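You operate a simulated robot arm through the tools that you are given. There is no shell and no other tool.

You are at the controls of a simulated robot arm. One attempt, no reset.

Task
Put things in order on the top of the stone counter. At the end: the white curd tub is on the white saucer; the silver steel whisk stands where the clear bottle stood; the green spice cup is on the red saucer; the clear bottle stands where the green spice cup stood; whatever was shut is shut again. Leave all else as you found it, and nothing knocked over.

Only the result counts: the job must be done as asked and must still hold three seconds after the hand-in. Knocking over, shifting, dropping, spilling or breaking anything else fails it.

Robot
A 7-joint arm with a two-finger parallel gripper, fixed in place. Base frame: the origin is on the floor under the middle of its stand, x ahead of it, y to its left, z up; the work surface is at about z = 800. Units: mm, rad, N and s.
With the tool pointing down near the work surface it reaches from about 300 to 700 mm from the base axis. Its first joint turns from -1.152 to 1.152 rad. Payload 1.57 kg.
The tool frame sits at the grasp point between the pads (the TCP): z along the fingers, y along the line on which they close. The tips reach 30 mm beyond it. Largest opening 110 mm; finger width 24, thickness 12; the body of the gripper, 48 by 112 mm, starts 78 mm behind the TCP.
Orientation is that of the tool frame in the base frame, as a unit quaternion [x, y, z, w]. With the fingers straight down and closing along the base's y, the tool's x points along the base's -x, its y along +y and its z along -z.

Tools
- The arm moves only by the tool drive_tool. Its argument "commands" is a list that holds one entry, the list of rows, each a list of 7 numbers: the shift along the base's x, y, z in mm, then the turn, a rotation vector about the base's x, y, z in rad, then the finger opening in mm, from 0 to 110. In form: [[[dx, dy, dz, wx, wy, wz, claw], ...]]. A call has 1 to 20 rows; each row shifts and turns the commanded pose from where the row before left it. A row lasts 0.2 s, in which the tool goes at most 50 mm and 0.15 rad; a call with a longer step from one row to the next is refused whole, and so is a gripper value outside its range. Where a pose cannot be reached the arm comes as near as it can. A force on the tool above 40 N (or 10 N above the force at the start of the call, whichever is more), or a blocked arm, ends the call early, and 0.2 s more pass. The fingers move at their own pace (about 108 mm/s each) and stop on an object; they squeeze with about 34 N. The grip force told is the motor's: it shows also when the fingers shut on nothing. Time passes only in rows, and 0.2 s behind the last, so rows that do not move let the fingers close. The reply holds the time, the measured pose of the TCP, the force on the tool along the base axes, the opening and the grip force, in the units named above and with some noise, with the torque about the TCP (base axes, N m) and any sound that the robot's microphone picked up, and new pictures: "pictures" is both (left out), scene, wrist or none.
- Cameras (640 x 400 px; columns grow to the right, rows downward): "scene" is fixed at [160, -391.6, 1394]; the picture's right is [0.81, -0.59, 0.00], its down [-0.38, -0.53, -0.76] and it looks along [0.45, 0.61, -0.65] (base axes); focal length 276 px, centre (320, 200). "wrist" rides on the gripper at [70, 16, -141] in the tool frame; the picture's right is [-0.23, 0.97, 0.00], its down [-0.86, -0.20, -0.48] and it looks along [-0.47, -0.11, 0.88] (tool axes); focal length 222 px, centre (320, 200). There is no depth. A picture from a camera that has moved, and an enlarged one, comes with that camera's place and axes in the base frame and with its lens.
- enlarge(camera, box): a new picture of the part [left, top, right, bottom] of that camera's present view, enlarged. No time passes.
- finish_job(): hands the job in; it is judged then, once.

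Nothing tells you positions but the pictures and the camera data. Unless the task says otherwise, let go and move clear before handing in.

The tools are called after "Call:" as name(argument=value, ...) on one line, values as JSON. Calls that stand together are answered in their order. drive_tool: Moves the arm, as the interface text tells. Its arguments: {"type":"object","properties":{"commands":{"type":"array"},"pictures":{"type":"string","enum":["both","scene","wrist","none"]}},"required":["commands"]} The other tools are called the same way: enlarge (camera, box) takes an enlarged picture of a part of a camera's view; finish_job () hands the job in.

At the start:

```text
time_s: 0.0
eef_pos: [445.6, 35.5, 1093.5]
tool_rot: [-0.001, 1.0, 0.0, 0.0]
force: [0.7, 0.0, 0.6]
ft_torque: [-0.03, -0.02, 0.02]
width: 110.0
grasp_force: 0.0
```

scene: 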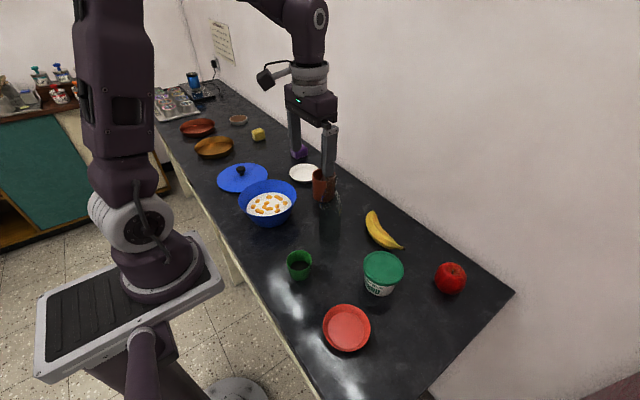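
wrist: 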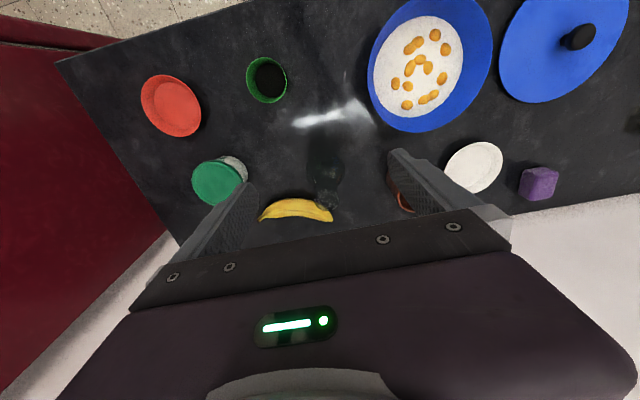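

I see a counter with a blue pot (lid beside it), a green spice cup, a white curd tub with a green lid, a red saucer, a white saucer, a clear bottle and a brown container behind the gripper. I'll look closer before moving anything.

Call:
enlarge(camera="scene", box=[230, 130, 390, 230])

Call:
enlarge(camera="scene", box=[270, 220, 480, 360])

Call:
enlarge(camera="wrist", box=[240, 60, 440, 230])

Call:
enlarge(camera="scene", box=[130, 60, 290, 170])

```text
4.00 times, centred on (310, 180) of scene
camera zoom: at [160.0, -391.6, 1394.0], right [0.81, -0.59, 0.0], down [-0.38, -0.53, -0.76], along [0.45, 0.61, -0.65], focal length 1103 px, centre (360, 280)
```

zoom: 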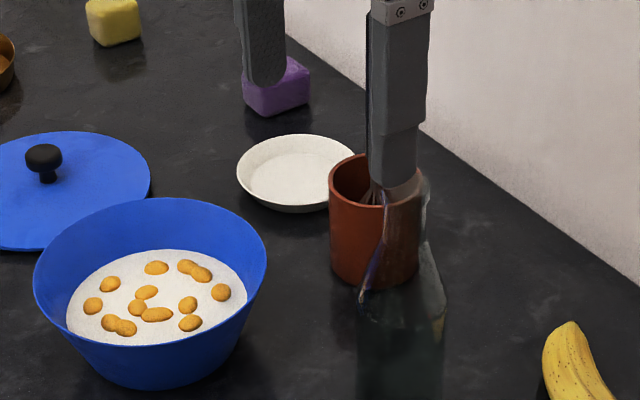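

```text
2.86 times, centred on (375, 290) of scene
camera zoom: at [160.0, -391.6, 1394.0], right [0.81, -0.59, 0.0], down [-0.38, -0.53, -0.76], along [0.45, 0.61, -0.65], focal length 788 px, centre (163, -57)
```

zoom: 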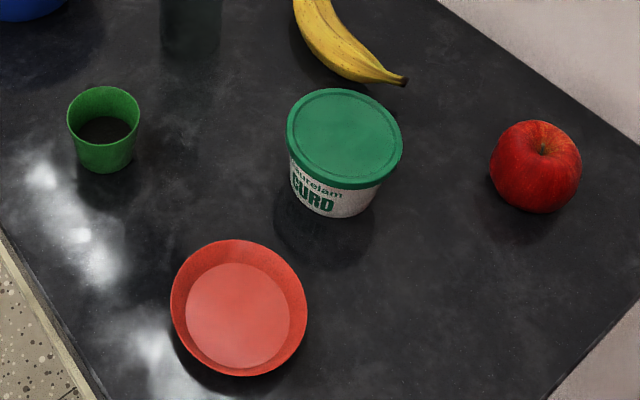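

```text
2.35 times, centred on (340, 145) of wrist
camera zoom: at [375.1, 50.0, 1233.9], right [0.23, 0.97, 0.0], down [0.86, -0.2, 0.48], along [0.47, -0.11, -0.88], focal length 523 px, centre (273, 329)
```

zoom: 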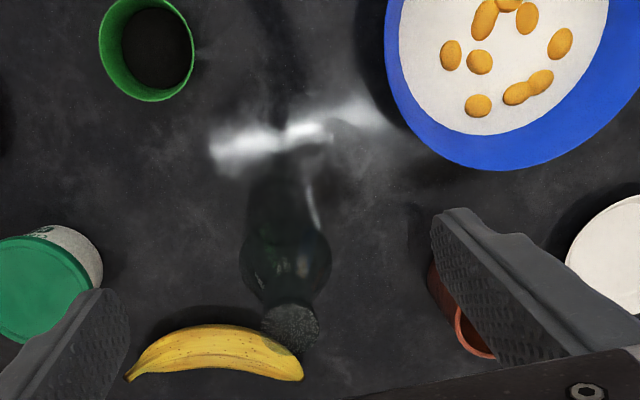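

```text
3.64 times, centred on (210, 115) of scene
camera zoom: at [160.0, -391.6, 1394.0], right [0.81, -0.59, 0.0], down [-0.38, -0.53, -0.76], along [0.45, 0.61, -0.65], focal length 1003 px, centre (720, 509)
```

zoom: 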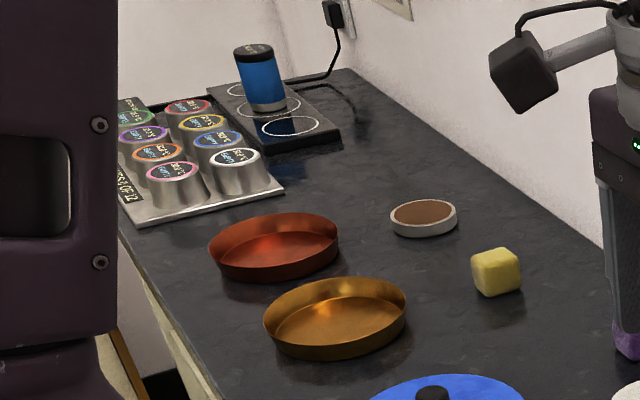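

The whisk seems to be in or behind the brown cup, hidden by the finger, and the bottle is hard to see. I'll move the arm aside toward the robot's right and back, staying high, to get a clear view.

Call:
drive_tool(commands=[[[-20, -40, 10, 0, 0, 0, 110], [-20, -40, 10, 0, 0, 0, 110], [-20, -40, 0, 0, 0, 0, 110], [-20, -40, 0, 0, 0, 0, 110], [-20, -40, 0, 0, 0, 0, 110]]])

```text
time_s: 1.2
eef_pos: [342.6, -166.4, 1113.7]
tool_rot: [0.0, 1.0, 0.0, 0.0]
force: [-0.2, 0.3, 0.6]
ft_torque: [-0.01, 0.03, 0.01]
width: 109.8
grasp_force: 0.1
camera wrist: at [272.4, -150.6, 1254.7], right [0.23, 0.97, 0.0], down [0.86, -0.2, 0.48], along [0.47, -0.11, -0.88], focal length 222 px, centre (320, 200)
```

scene: 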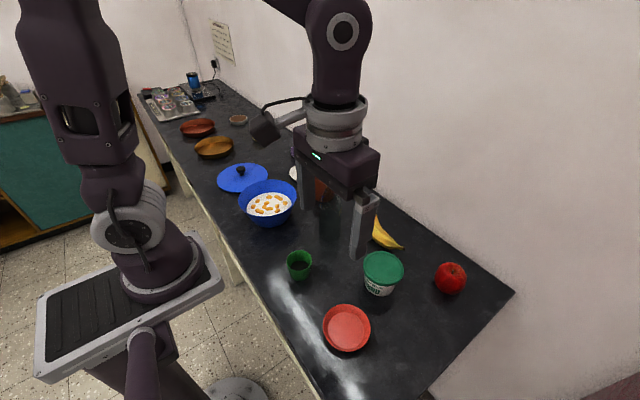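
wrist: 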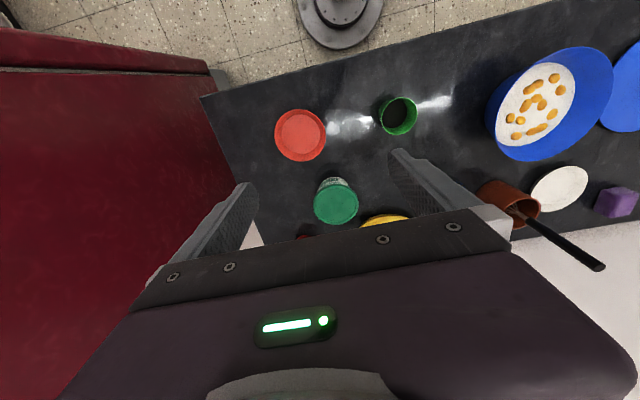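

The brown cup holds the whisk, with its long black handle pointing up. I'll swing the arm to the left side at the same height for an open scene view of the cup and bottle.

Call:
drive_tool(commands=[[[0, 45, 5, 0, 0, 0, 110], [0, 45, 5, 0, 0, 0, 110], [0, 45, 5, 0, 0, 0, 110], [0, 45, 0, 0, 0, 0, 110], [0, 45, 0, 0, 0, 0, 110], [0, 45, 0, 0, 0, 0, 110], [0, 45, 0, 0, 0, 0, 110], [0, 45, 0, 0, 0, 0, 110], [0, 45, 0, 0, 0, 0, 110], [0, 45, 0, 0, 0, 0, 110]]])

```text
time_s: 3.4
eef_pos: [343.5, 285.1, 1128.3]
tool_rot: [0.001, 1.0, 0.0, -0.001]
force: [-0.5, -1.1, 0.4]
ft_torque: [0.0, 0.02, 0.01]
width: 110.1
grasp_force: 0.0
camera wrist: at [272.8, 301.2, 1269.2], right [0.23, 0.97, 0.0], down [0.85, -0.2, 0.48], along [0.47, -0.11, -0.88], focal length 222 px, centre (320, 200)
```

scene: 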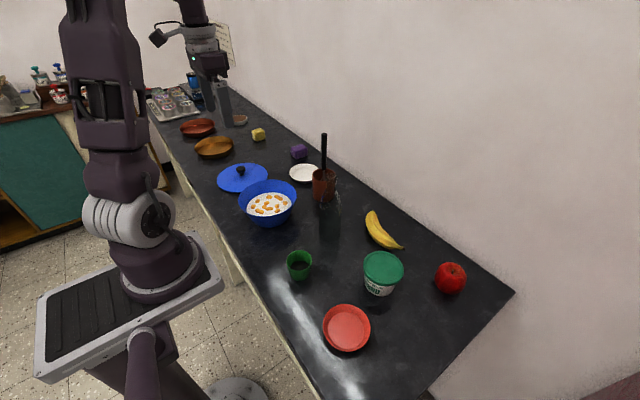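
wrist: 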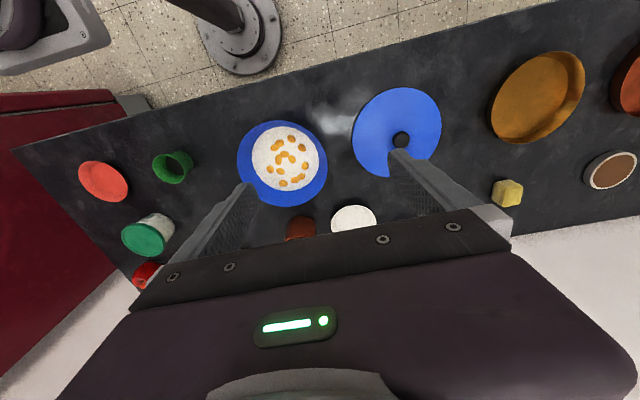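

Call:
enlarge(camera="scene", box=[270, 120, 400, 260])

Call:
enlarge(camera="scene", box=[300, 180, 360, 245])

Call:
enlarge(camera="wrist", box=[130, 120, 330, 245])

```text
2.86 times, centred on (335, 190) of scene
camera zoom: at [160.0, -391.6, 1394.1], right [0.81, -0.59, 0.0], down [-0.38, -0.53, -0.76], along [0.45, 0.61, -0.65], focal length 788 px, centre (277, 229)
```

zoom: 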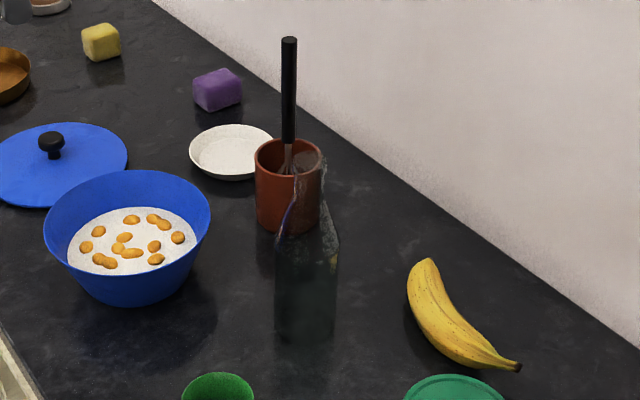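

```text
6.15 times, centred on (330, 212) of scene
camera zoom: at [160.0, -391.6, 1394.1], right [0.81, -0.59, 0.0], down [-0.38, -0.53, -0.76], along [0.45, 0.61, -0.65], focal length 1697 px, centre (258, 123)
```

zoom: 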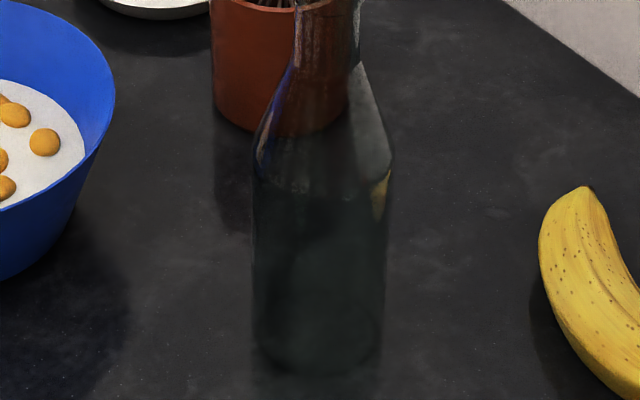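

```text
3.20 times, centred on (230, 182) of wrist
camera zoom: at [272.8, 301.2, 1269.2], right [0.23, 0.97, 0.0], down [0.85, -0.2, 0.48], along [0.47, -0.11, -0.88], focal length 711 px, centre (608, 256)
```

zoom: 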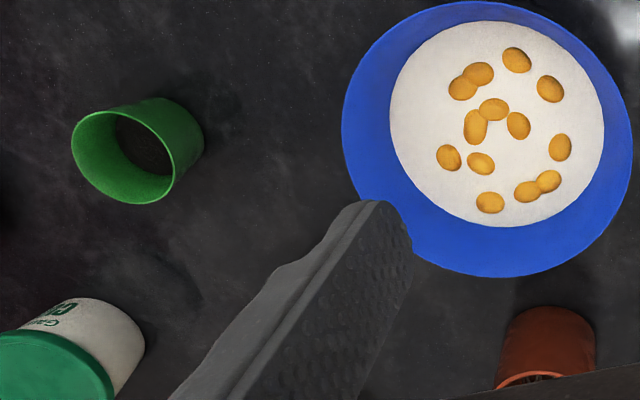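

The bottle stands near (504, 32) and the whisk stands upright in the brown cup near (594, 183), with its handle top at about z = 1027. I'll bring the wrist camera over the brown cup to see how the whisk is held.

Call:
drive_tool(commands=[[[34, -24, -12, 0, 0, 0, 110], [34, -24, -12, 0, 0, 0, 110], [34, -24, -12, 0, 0, 0, 110], [34, -24, -12, 0, 0, 0, 110]]])

Call:
enlarge(camera="wrist", box=[230, 130, 430, 255])

```text
time_s: 4.4
eef_pos: [479.6, 186.1, 1079.0]
tool_rot: [0.0, 1.0, 0.0, 0.0]
force: [0.7, -0.1, -0.9]
ft_torque: [0.02, 0.01, 0.0]
width: 109.9
grasp_force: 0.0
camera wrist: at [409.4, 202.6, 1219.0], right [0.23, 0.97, 0.0], down [0.85, -0.2, 0.48], along [0.47, -0.11, -0.88], focal length 222 px, centre (320, 200)
```

scene: 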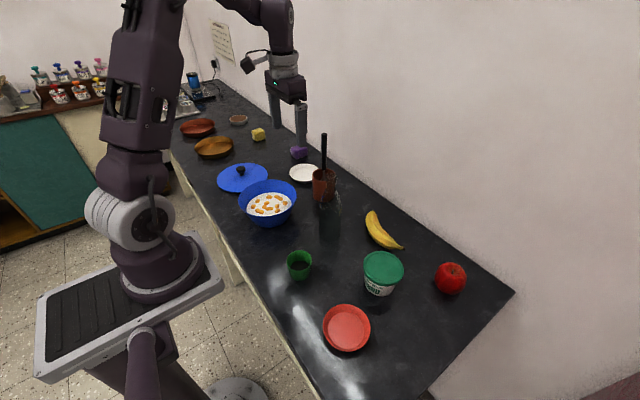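
wrist: 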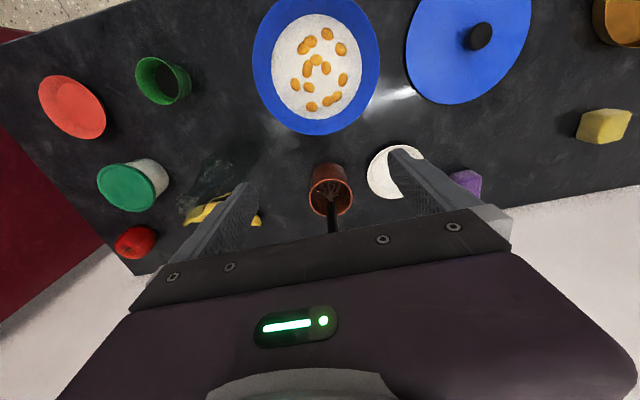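

```text
3.20 times, centred on (330, 192) of wrist
camera zoom: at [409.4, 202.6, 1219.0], right [0.23, 0.97, 0.0], down [0.85, -0.2, 0.48], along [0.47, -0.11, -0.88], focal length 711 px, centre (288, 224)
```

zoom: 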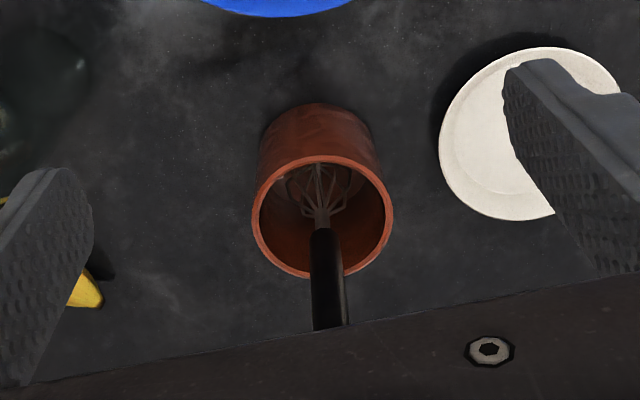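

The whisk stands wires-down in the middle of the brown cup, and I'll test how it's held later. First I'll go above the green spice cup at about (359, -36) and check its position from overhead.

Call:
drive_tool(commands=[[[-20.2, -36.9, 0, 0, 0, 0, 110], [-20.2, -36.9, 0, 0, 0, 0, 110], [-20.2, -36.9, 0, 0, 0, 0, 110], [-20.2, -36.9, 0, 0, 0, 0, 110], [-20.2, -36.9, 0, 0, 0, 0, 110], [-20.2, -36.9, 0, 0, 0, 0, 110], [0, 0, -45, 0, 0, 0, 110], [0, 0, -45, 0, 0, 0, 110], [0, 0, 0, 0, 0, 0, 110]]])

Call:
enlarge(camera="wrist", box=[220, 90, 420, 215])

```text
time_s: 6.4
eef_pos: [360.9, -34.3, 990.0]
tool_rot: [0.0, 1.0, 0.0, -0.001]
force: [0.4, 0.2, -0.5]
ft_torque: [0.03, -0.02, 0.01]
width: 109.8
grasp_force: 0.0
camera wrist: at [290.1, -17.7, 1130.6], right [0.23, 0.97, 0.0], down [0.86, -0.2, 0.48], along [0.47, -0.11, -0.88], focal length 222 px, centre (320, 200)
```

scene: 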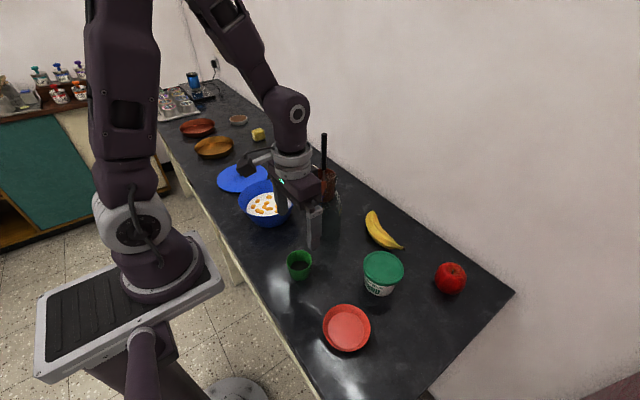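
wrist: 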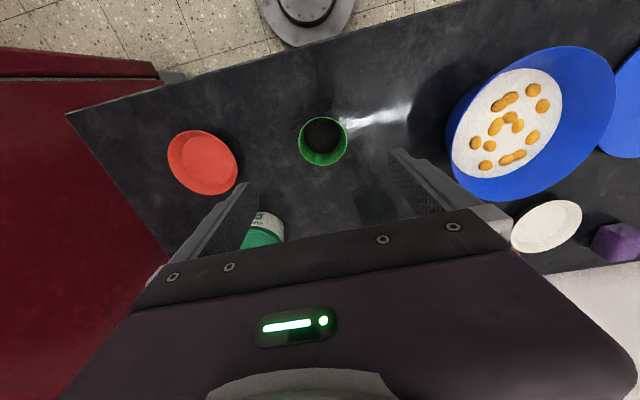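

```text
3.20 times, centred on (320, 152) of wrist
camera zoom: at [290.1, -17.7, 1130.6], right [0.23, 0.97, 0.0], down [0.86, -0.2, 0.48], along [0.47, -0.11, -0.88], focal length 711 px, centre (320, 352)
```

zoom: 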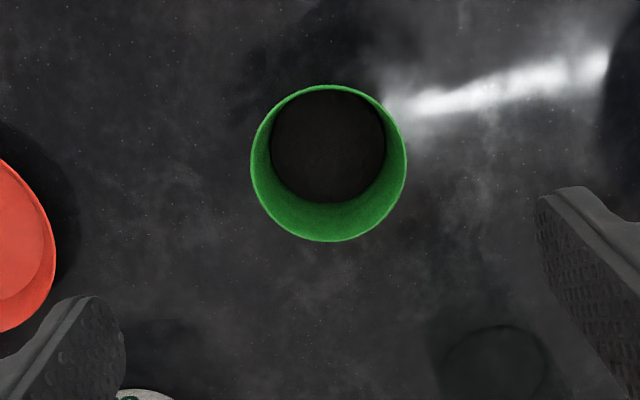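

The cup rim sits a few mm off the tool axis (about -3, +3.5), and its top is near z = 852. I'll centre on it, descend to about z = 845 and grip gently.

Call:
drive_tool(commands=[[[-2.7, 3.5, -35, 0, 0, 0, 110], [0, 0, -35, 0, 0, 0, 110], [0, 0, -35, 0, 0, 0, 110], [0, 0, -25, 0, 0, 0, 110], [0, 0, -15, 0, 0, 0, 110], [0, 0, 0, 0, 0, 0, 110]]])

Call:
enlarge(camera="wrist", box=[200, 100, 440, 250])

Call:
enlarge(camera="scene", box=[250, 210, 370, 310])

```text
time_s: 7.8
eef_pos: [355.7, -29.2, 844.2]
tool_rot: [0.0, 1.0, 0.0, 0.001]
force: [-0.1, -0.3, 0.1]
ft_torque: [-0.02, 0.01, -0.01]
width: 110.1
grasp_force: 0.1
camera wrist: at [285.8, -13.6, 985.4], right [0.23, 0.97, 0.0], down [0.85, -0.2, 0.48], along [0.47, -0.11, -0.88], focal length 222 px, centre (320, 200)
```

scene: 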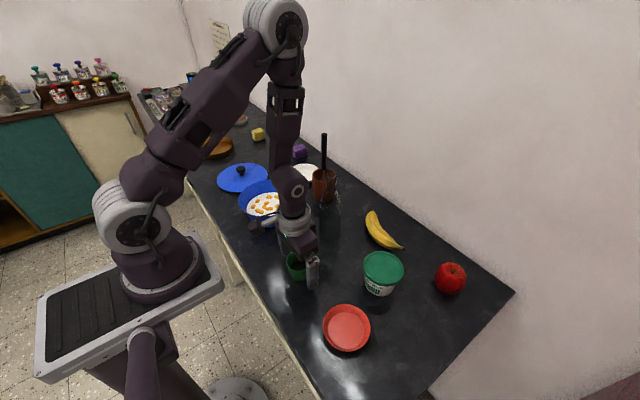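
wrist: 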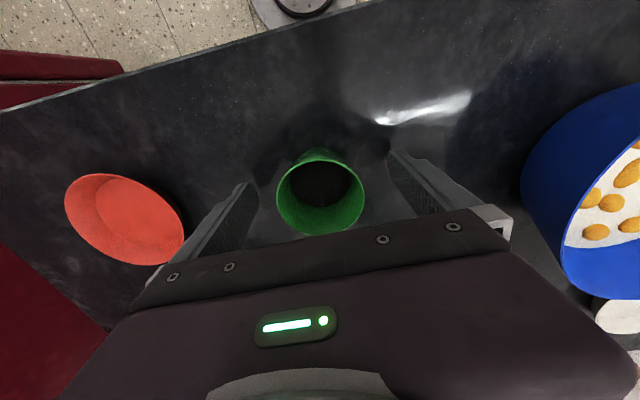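

```text
2.67 times, centred on (320, 175) of wrist
camera zoom: at [285.8, -13.6, 985.4], right [0.23, 0.97, 0.0], down [0.85, -0.2, 0.48], along [0.47, -0.11, -0.88], focal length 592 px, centre (320, 267)
```

zoom: 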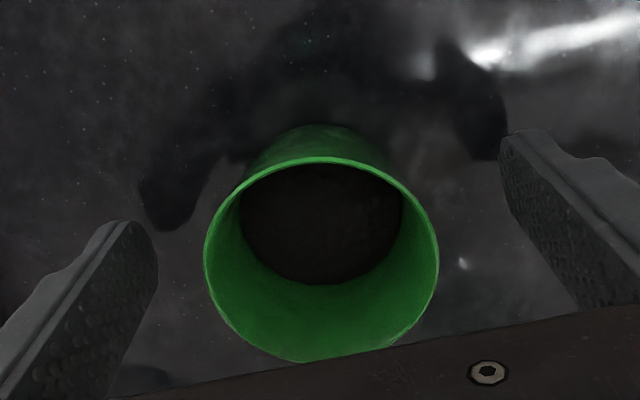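

```text
4.00 times, centred on (310, 260) of scene
camera zoom: at [160.0, -391.6, 1394.0], right [0.81, -0.59, 0.0], down [-0.38, -0.53, -0.76], along [0.45, 0.61, -0.65], focal length 1103 px, centre (360, -40)
```

zoom: 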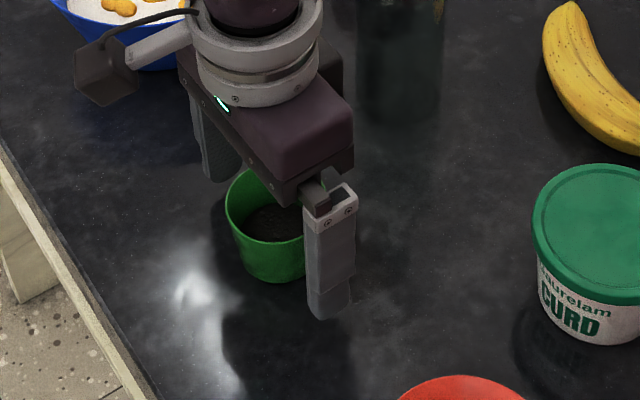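

The cup is centred between the pads, with its rim about 60 mm wide at z ≈ 852. I'll close on it and lift a little to check the grip.

Call:
drive_tool(commands=[[[0, 0, 0, 0, 0, 0, 75], [0, 0, 0, 0, 0, 0, 50], [0, 0, 0, 0, 0, 0, 40], [0, 0, 0, 0, 0, 0, 40], [0, 0, 8, 0, 0, 0, 40], [0, 0, 12, 0, 0, 0, 40], [0, 0, 10, 0, 0, 0, 40]]])

```text
time_s: 9.4
eef_pos: [357.6, -29.9, 875.4]
tool_rot: [0.0, 1.0, 0.0, 0.0]
force: [-0.3, 0.6, -0.6]
ft_torque: [-0.01, 0.0, -0.02]
width: 60.9
grasp_force: 29.0
camera wrist: at [287.0, -14.2, 1016.5], right [0.23, 0.97, 0.0], down [0.85, -0.2, 0.48], along [0.47, -0.11, -0.88], focal length 222 px, centre (320, 200)
```

scene: 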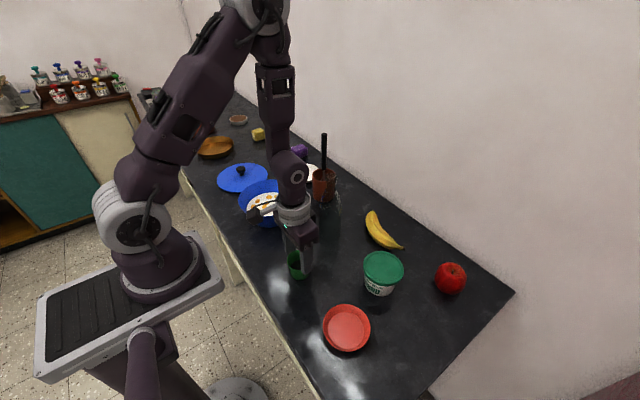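
wrist: 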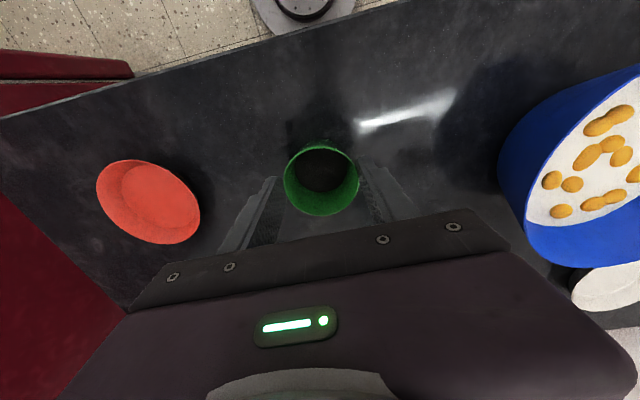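

The cup is held and lifting cleanly. I'll raise it and carry it slowly toward the red saucer, near (358, -212).

Call:
drive_tool(commands=[[[0, -5, 20, 0, 0, 0, 40], [0, -15, 20, 0, 0, 0, 40], [0, -20, 5, 0, 0, 0, 40], [0, -25, 0, 0, 0, 0, 40], [0, -25, 0, 0, 0, 0, 40], [0, -20, 0, 0, 0, 0, 40], [0, -15, 0, 0, 0, 0, 40], [0, -5, 0, 0, 0, 0, 40], [0, 0, 0, 0, 0, 0, 40]]])

Call:
enlarge(camera="wrist", box=[140, 80, 380, 230])

```text
time_s: 11.4
eef_pos: [357.0, -159.7, 921.7]
tool_rot: [0.0, 1.0, 0.0, 0.0]
force: [0.6, -0.4, -0.1]
ft_torque: [0.01, 0.01, -0.03]
width: 60.6
grasp_force: 34.0
camera wrist: at [286.2, -144.3, 1061.6], right [0.23, 0.97, 0.0], down [0.86, -0.2, 0.48], along [0.47, -0.11, -0.88], focal length 222 px, centre (320, 200)
```

scene: 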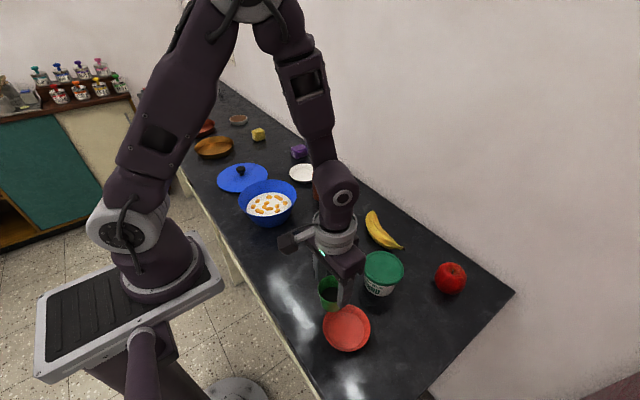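
wrist: 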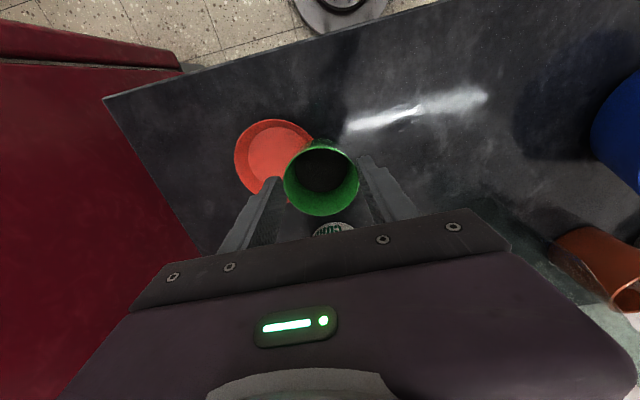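

```text
2.67 times, centred on (260, 155) of wrist
camera zoom: at [286.2, -144.3, 1061.6], right [0.23, 0.97, 0.0], down [0.86, -0.2, 0.48], along [0.47, -0.11, -0.88], focal length 592 px, centre (480, 320)
```

zoom: 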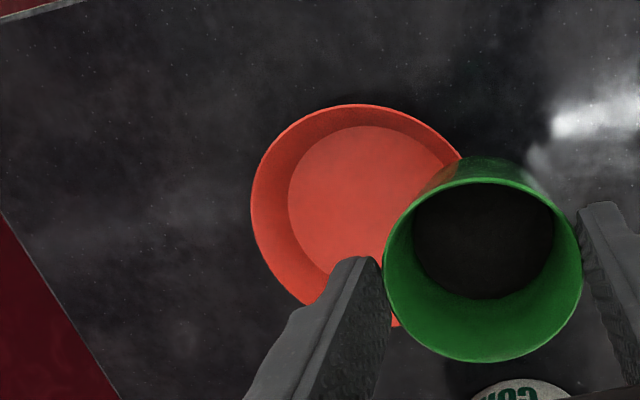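

The red saucer's centre works out about 1 mm ahead and 49 mm to the right of the tool. I'll move over it and lower the cup to just above its floor.

Call:
drive_tool(commands=[[[0, -10, 0, 0, 0, 0, 40], [0.5, -17, 0, 0, 0, 0, 40], [0.5, -14, 0, 0, 0, 0, 40], [0, -8, 0, 0, 0, 0, 40], [0, 0, -15, 0, 0, 0, 40], [0, 0, -20, 0, 0, 0, 40], [0, 0, -15, 0, 0, 0, 40], [0, 0, -10, 0, 0, 0, 40], [0, 0, 0, 0, 0, 0, 40]]])

Call:
enlarge(camera="wrist", box=[200, 80, 440, 230])

Call:
enlarge(camera="scene", box=[290, 260, 410, 360])

```text
time_s: 13.4
eef_pos: [358.6, -209.5, 860.7]
tool_rot: [0.0, 1.0, -0.001, 0.002]
force: [1.0, 2.7, 21.2]
ft_torque: [0.0, -0.09, 0.0]
width: 60.8
grasp_force: 33.9
camera wrist: at [288.1, -193.1, 1000.6], right [0.23, 0.97, 0.0], down [0.85, -0.2, 0.48], along [0.47, -0.11, -0.88], focal length 222 px, centre (320, 200)
```

scene: 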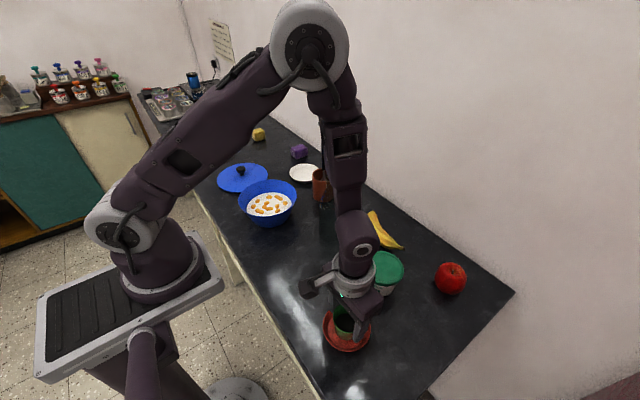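
wrist: 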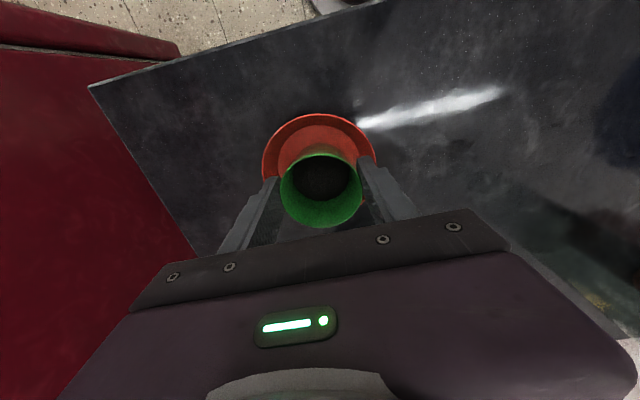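

```text
2.67 times, centred on (320, 155) of wrist
camera zoom: at [288.1, -193.1, 1000.6], right [0.23, 0.97, 0.0], down [0.85, -0.2, 0.48], along [0.47, -0.11, -0.88], focal length 592 px, centre (320, 320)
```

zoom: 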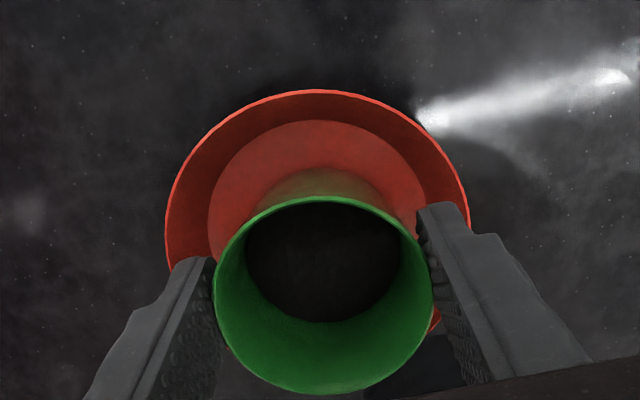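

```text
4.00 times, centred on (350, 310) of scene
camera zoom: at [159.7, -391.4, 1394.1], right [0.81, -0.59, 0.0], down [-0.38, -0.53, -0.76], along [0.45, 0.61, -0.65], focal length 1103 px, centre (200, -240)
```

zoom: 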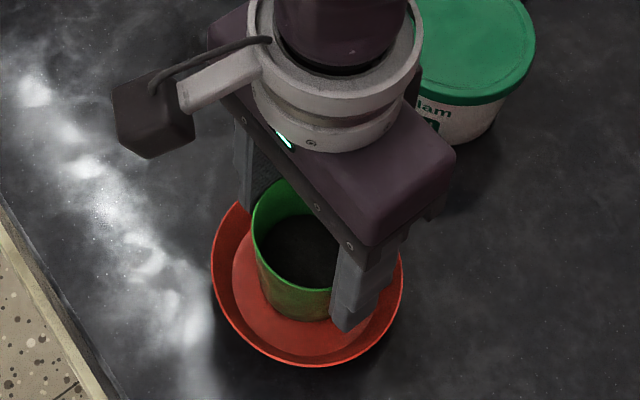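

The cup has touched the saucer floor: about 21 N upward with no side torque, and it's well centred. I'll ease off slightly, open just enough to clear it, rise, and look.

Call:
drive_tool(commands=[[[0, 0, 0.7, 0, 0, 0, 40], [0, 0, 0, 0, 0, 0, 60], [0, 0, 0, 0, 0, 0, 66], [0, 0, 0, 0, 0, 0, 69], [0, 0, 0, 0, 0, 0, 69], [0, 0, 10, 0, 0, 0, 69], [0, 0, 20, 0, 0, 0, 69], [0, 0, 30, 0, 0, 0, 69], [0, 0, 30, 0, 0, 0, 80], [0, 0, 30, 0, 0, 0, 100]]])

Call:
enlarge(camera="wrist", box=[200, 60, 440, 210])

Call:
enlarge(camera="scene", box=[290, 260, 410, 360])

```text
time_s: 15.6
eef_pos: [357.7, -208.4, 980.6]
tool_rot: [0.0, 1.0, 0.0, 0.0]
force: [1.2, -0.4, 0.2]
ft_torque: [0.02, -0.02, -0.01]
width: 99.9
grasp_force: 0.0
camera wrist: at [287.2, -192.3, 1121.5], right [0.23, 0.97, 0.0], down [0.86, -0.2, 0.48], along [0.47, -0.11, -0.88], focal length 222 px, centre (320, 200)
```

scene: 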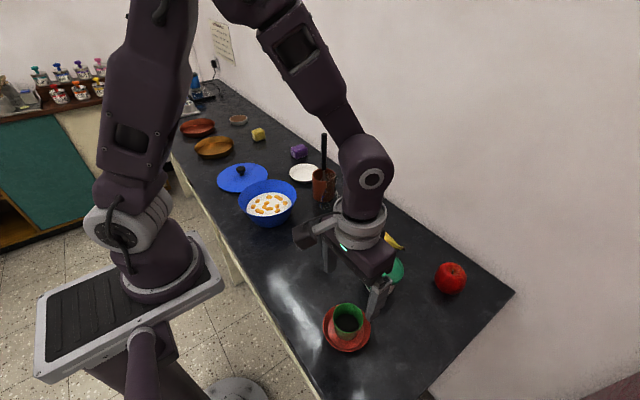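
wrist: 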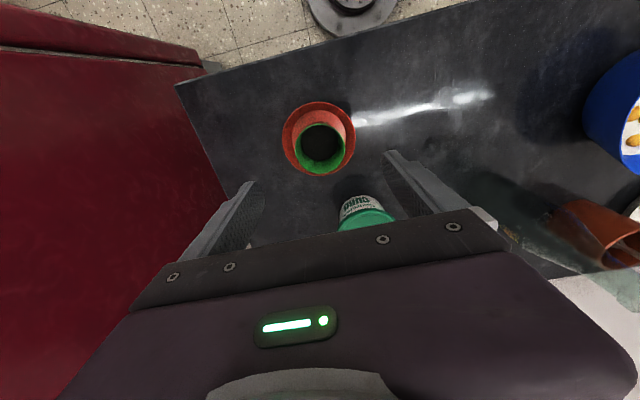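

```text
2.67 times, centred on (320, 135) of wrist
camera zoom: at [287.2, -192.3, 1121.5], right [0.23, 0.97, 0.0], down [0.86, -0.2, 0.48], along [0.47, -0.11, -0.88], focal length 592 px, centre (320, 373)
```

zoom: 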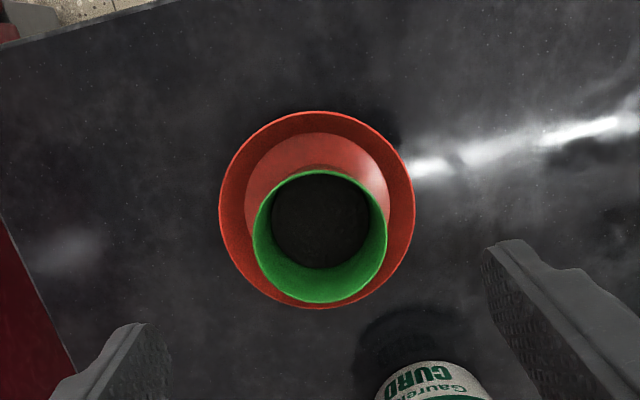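

```text
4.00 times, centred on (350, 310) of scene
camera zoom: at [160.0, -391.6, 1394.1], right [0.81, -0.59, 0.0], down [-0.38, -0.53, -0.76], along [0.45, 0.61, -0.65], focal length 1103 px, centre (200, -240)
```

zoom: 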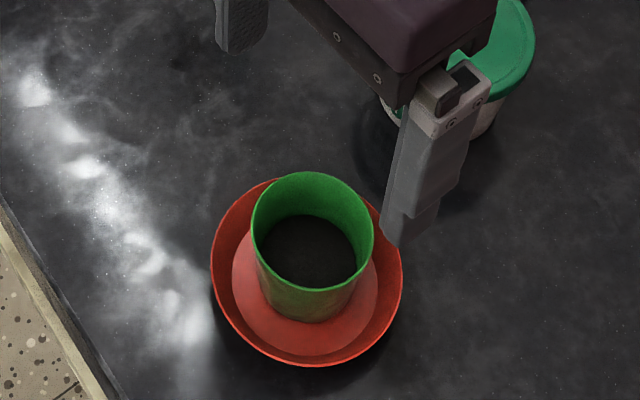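

The spice cup sits upright and centred on the red saucer. Next is the curd tub near (499, -173), so I'll move above it to measure it and see how its lid is made.

Call:
drive_tool(commands=[[[34, 8, 0, 0, 0, 0, 110], [34, 8, 0, 0, 0, 0, 110], [34, 8, 0, 0, 0, 0, 110], [34, 8, 0, 0, 0, 0, 110], [0, 0, 0, 0, 0, 0, 110]]])

Call:
enlarge(camera="wrist", box=[200, 80, 440, 230])

Call:
enlarge(camera="scene", box=[340, 230, 440, 310])

```text
time_s: 16.8
eef_pos: [494.4, -177.0, 981.3]
tool_rot: [0.0, 1.0, 0.0, 0.0]
force: [0.0, 1.2, -0.4]
ft_torque: [0.04, -0.02, 0.01]
width: 109.9
grasp_force: 0.2
camera wrist: at [423.6, -161.5, 1122.3], right [0.23, 0.97, 0.0], down [0.86, -0.2, 0.48], along [0.47, -0.11, -0.88], focal length 222 px, centre (320, 200)
```

scene: 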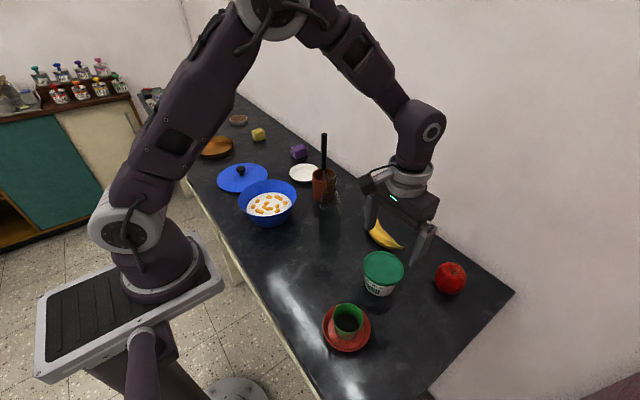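
wrist: 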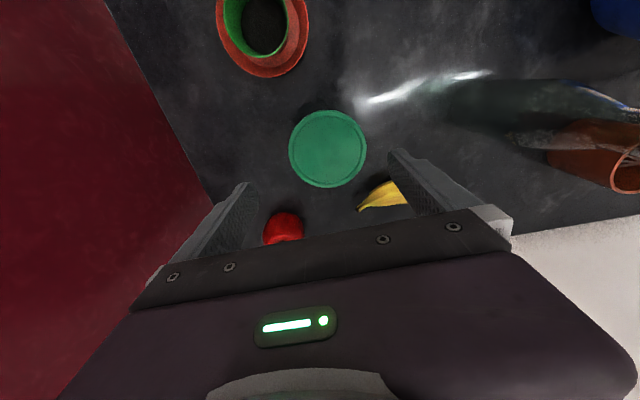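

```text
2.67 times, centred on (320, 155) of wrist
camera zoom: at [423.6, -161.5, 1122.3], right [0.23, 0.97, 0.0], down [0.86, -0.2, 0.48], along [0.47, -0.11, -0.88], focal length 592 px, centre (320, 320)
```

zoom: 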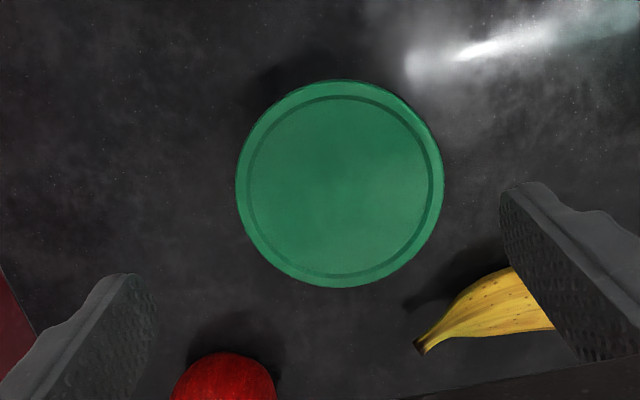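

```text
5.00 times, centred on (390, 270) of scene
camera zoom: at [160.0, -391.6, 1394.0], right [0.81, -0.59, 0.0], down [-0.38, -0.53, -0.76], along [0.45, 0.61, -0.65], focal length 1379 px, centre (-30, -150)
```

zoom: 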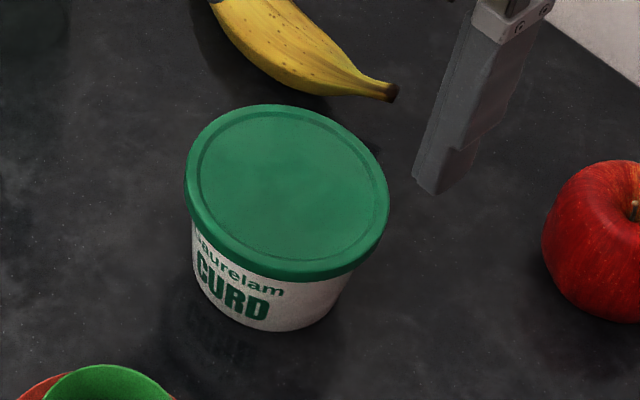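

The lid is about 93 mm wide with its top near z = 860, and its centre is about (+3.5, +7.5) from the tool. Clearance is only about 8 mm per side, so I'll centre, descend partway and re-check.

Call:
drive_tool(commands=[[[3.5, 7.5, -20, 0, 0, 0, 110], [0, 0, -30, 0, 0, 0, 110], [0, 0, -28, 0, 0, 0, 110], [0, 0, 0, 0, 0, 0, 110]]])

Call:
enlarge(camera="wrist", box=[200, 90, 440, 240])

Call:
enlarge(camera="scene", box=[340, 210, 460, 310])

```text
time_s: 17.8
eef_pos: [497.8, -169.6, 903.1]
tool_rot: [-0.001, 1.0, 0.0, 0.001]
force: [0.3, 0.2, -0.1]
ft_torque: [-0.01, 0.04, -0.02]
width: 110.1
grasp_force: 0.1
camera wrist: at [427.1, -154.7, 1043.3], right [0.23, 0.97, 0.0], down [0.86, -0.2, 0.48], along [0.47, -0.11, -0.88], focal length 222 px, centre (320, 200)
```

scene: 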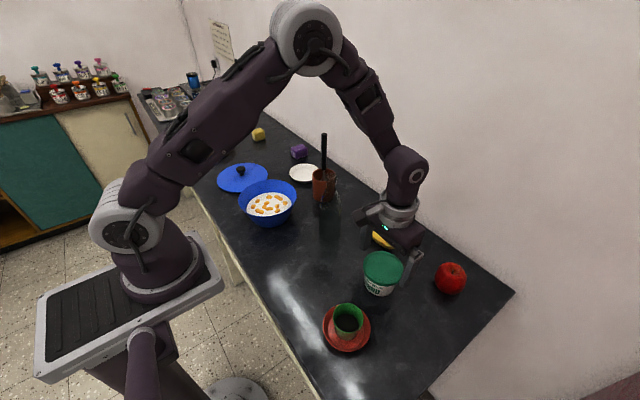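
wrist: 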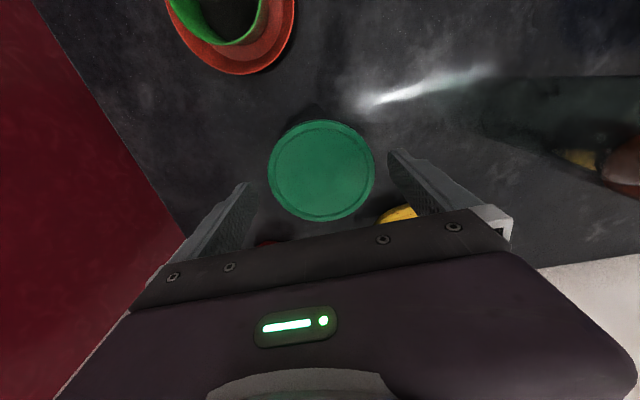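

```text
2.67 times, centred on (320, 165) of wrist
camera zoom: at [427.1, -154.7, 1043.3], right [0.23, 0.97, 0.0], down [0.86, -0.2, 0.48], along [0.47, -0.11, -0.88], focal length 592 px, centre (320, 293)
```

zoom: 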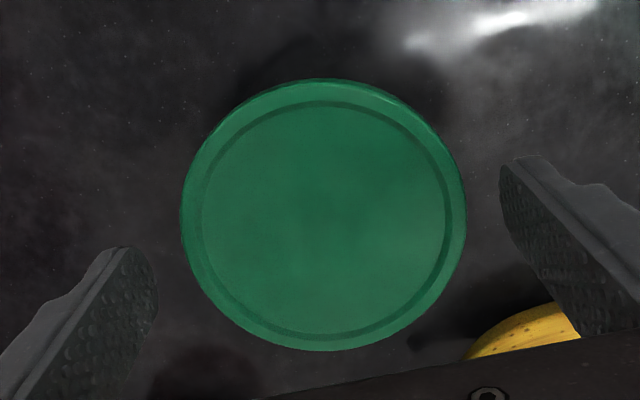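

```text
4.00 times, centred on (400, 260) of scene
camera zoom: at [160.0, -391.6, 1394.0], right [0.81, -0.59, 0.0], down [-0.38, -0.53, -0.76], along [0.45, 0.61, -0.65], focal length 1103 px, centre (0, -40)
```

zoom: 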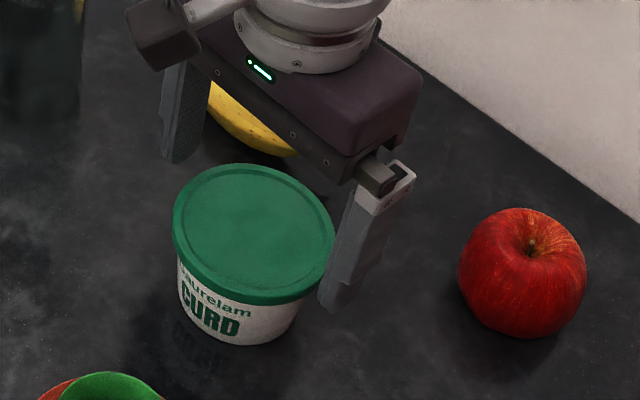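

The lid top is at z ≈ 870 and 90 mm wide, so clearance is about 10 mm per side. I'll make a small correction, lower to z ≈ 855 and check that both fingers clear.

Call:
drive_tool(commands=[[[-3.5, 1, 0, 0, 0, 0, 110], [0, 0, -15, 0, 0, 0, 110], [0, 0, -18, 0, 0, 0, 110], [0, 0, -15, 0, 0, 0, 110], [0, 0, 0, 0, 0, 0, 110]]])

Call:
enlarge(camera="wrist", box=[200, 110, 440, 260])

Call:
enlarge(camera="scene", box=[340, 210, 460, 310])

```text
time_s: 19.0
eef_pos: [494.3, -167.8, 856.1]
tool_rot: [0.0, 1.0, 0.001, 0.0]
force: [0.0, -0.6, 0.1]
ft_torque: [0.02, 0.01, -0.04]
width: 109.8
grasp_force: 0.0
camera wrist: at [423.8, -152.6, 996.1], right [0.23, 0.97, 0.0], down [0.85, -0.2, 0.48], along [0.47, -0.11, -0.88], focal length 222 px, centre (320, 200)
```

scene: 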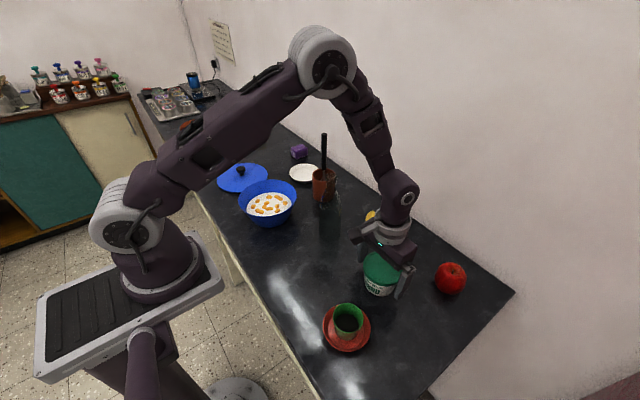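
wrist: 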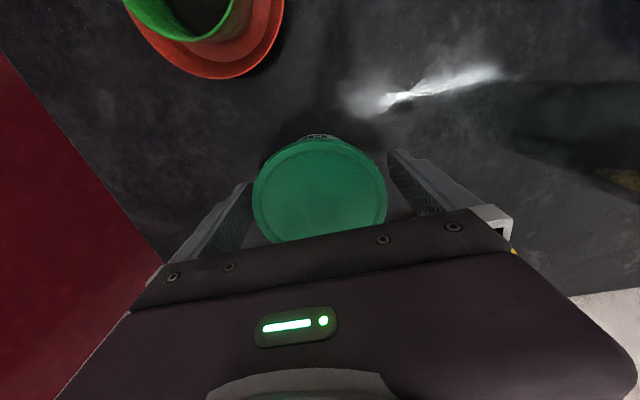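

```text
2.67 times, centred on (320, 185) of wrist
camera zoom: at [423.8, -152.6, 996.1], right [0.23, 0.97, 0.0], down [0.85, -0.2, 0.48], along [0.47, -0.11, -0.88], focal length 592 px, centre (320, 240)
```

zoom: 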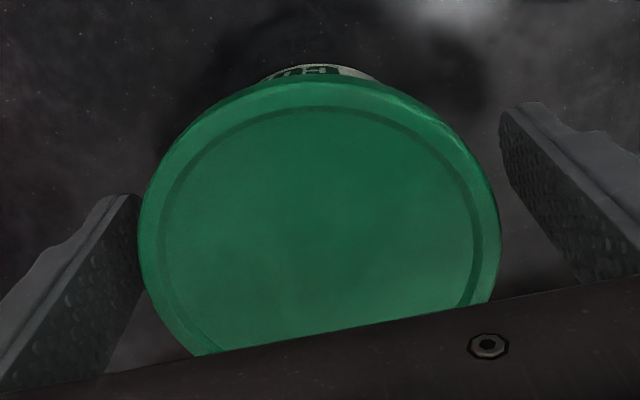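

```text
4.00 times, centred on (400, 260) of scene
camera zoom: at [160.0, -391.6, 1394.0], right [0.81, -0.59, 0.0], down [-0.38, -0.53, -0.76], along [0.45, 0.61, -0.65], focal length 1103 px, centre (0, -40)
```

zoom: 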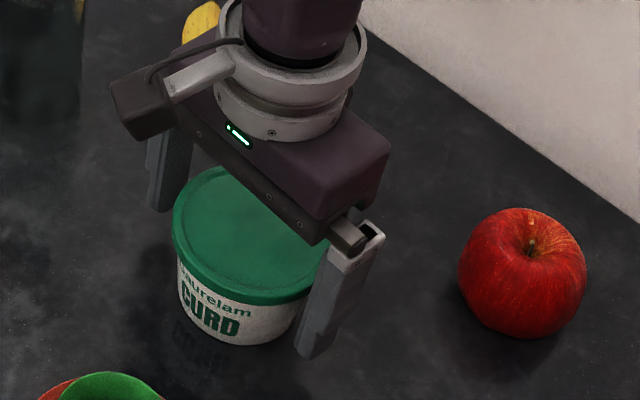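

Both fingers clear the lid and it's centred sideways. I'll nudge back 2.5 mm, close on the tub, and lift only 6 mm to see whether the whole tub comes up rather than just the lid.

Call:
drive_tool(commands=[[[-2.5, 0, 0, 0, 0, 0, 100], [0, 0, 0, 0, 0, 0, 90], [0, 0, 0, 0, 0, 0, 75], [0, 0, 0, 0, 0, 0, 70], [0, 0, 0, 0, 0, 0, 70], [0, 0, 2, 0, 0, 0, 70], [0, 0, 2, 0, 0, 0, 70], [0, 0, 2, 0, 0, 0, 70], [0, 0, 0, 0, 0, 0, 70]]])

Call:
enlarge(camera="scene", box=[340, 210, 460, 310])

```text
time_s: 21.0
eef_pos: [492.0, -168.5, 860.8]
tool_rot: [0.0, 1.0, 0.0, 0.0]
force: [0.9, 0.3, -4.4]
ft_torque: [0.04, 0.01, 0.01]
width: 92.2
grasp_force: 34.6
camera wrist: at [421.3, -152.4, 1001.5], right [0.23, 0.97, 0.0], down [0.86, -0.2, 0.48], along [0.47, -0.11, -0.88], focal length 222 px, centre (320, 200)
```

scene: 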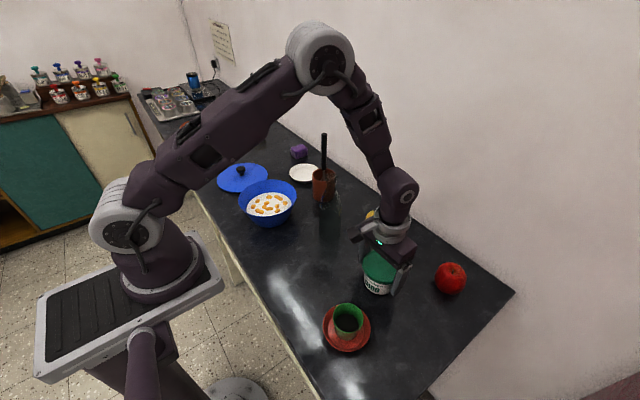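
wrist: 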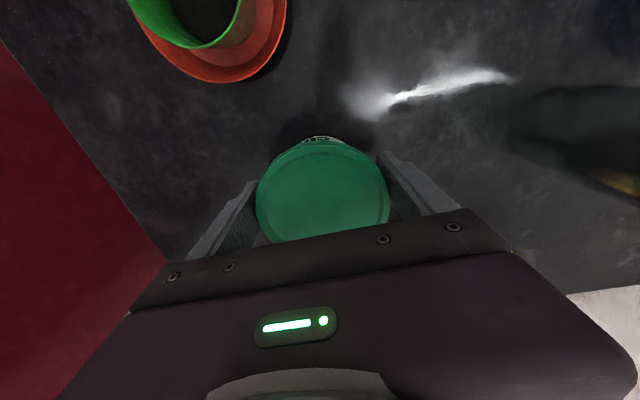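

```text
4.00 times, centred on (400, 260) of scene
camera zoom: at [160.0, -391.6, 1394.0], right [0.81, -0.59, 0.0], down [-0.38, -0.53, -0.76], along [0.45, 0.61, -0.65], focal length 1103 px, centre (0, -40)
```

zoom: 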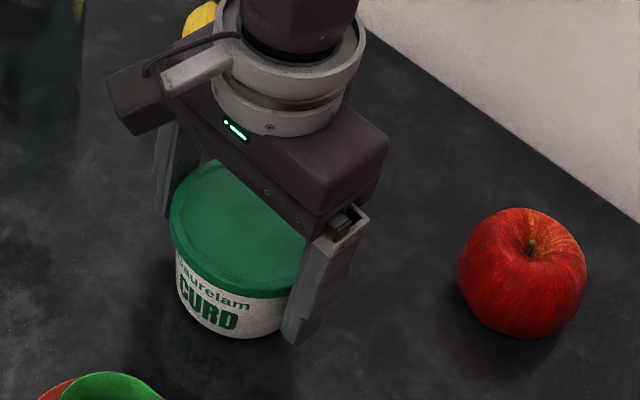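

The whole tub lifts as one piece at about 4.4 N, with the lid on. I'll raise it well clear and carry it back and around the near side, away from the bottle.

Call:
drive_tool(commands=[[[0, 0, 10, 0, 0, 0, 70], [0, 0, 20, 0, 0, 0, 70], [-5, 5, 25, 0, 0, 0, 70], [-12, 10, 25, 0, 0, 0, 70], [-18, 12, 25, 0, 0, 0, 70], [-20, 12, 20, 0, 0, 0, 70], [-20, 15, 14, 0, 0, 0, 70], [-20, 15, 0, 0, 0, 0, 70], [-17, 20, 0, 0, 0, 0, 70], [0, 25, 0, 0, 0, 0, 70], [0, 25, 0, 0, 0, 0, 70], [0, 25, 0, 0, 0, 0, 70], [0, 20, 0, 0, 0, 0, 70], [0, 10, 0, 0, 0, 0, 70]]])

```text
time_s: 24.0
eef_pos: [380.0, 26.6, 999.5]
tool_rot: [0.0, 1.0, 0.0, -0.001]
force: [0.0, -1.0, -4.1]
ft_torque: [0.0, 0.01, 0.0]
width: 92.3
grasp_force: 33.9
camera wrist: at [309.7, 41.7, 1139.8], right [0.23, 0.97, 0.0], down [0.86, -0.2, 0.48], along [0.47, -0.11, -0.88], focal length 222 px, centre (320, 200)
```

scene: 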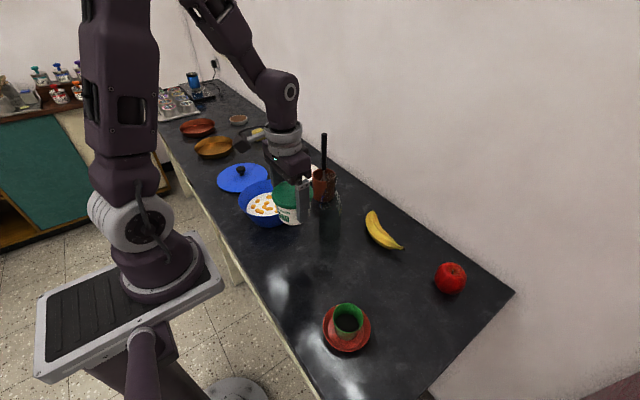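
wrist: 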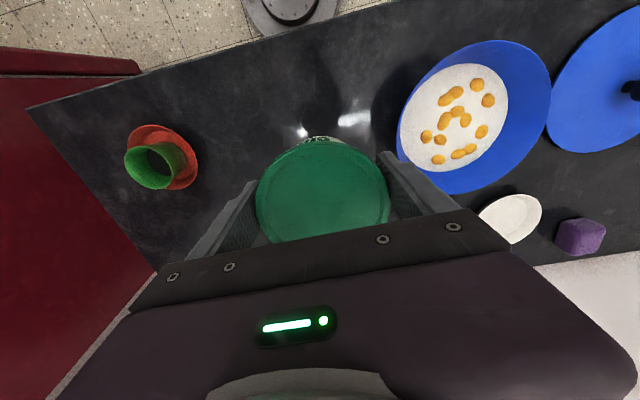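

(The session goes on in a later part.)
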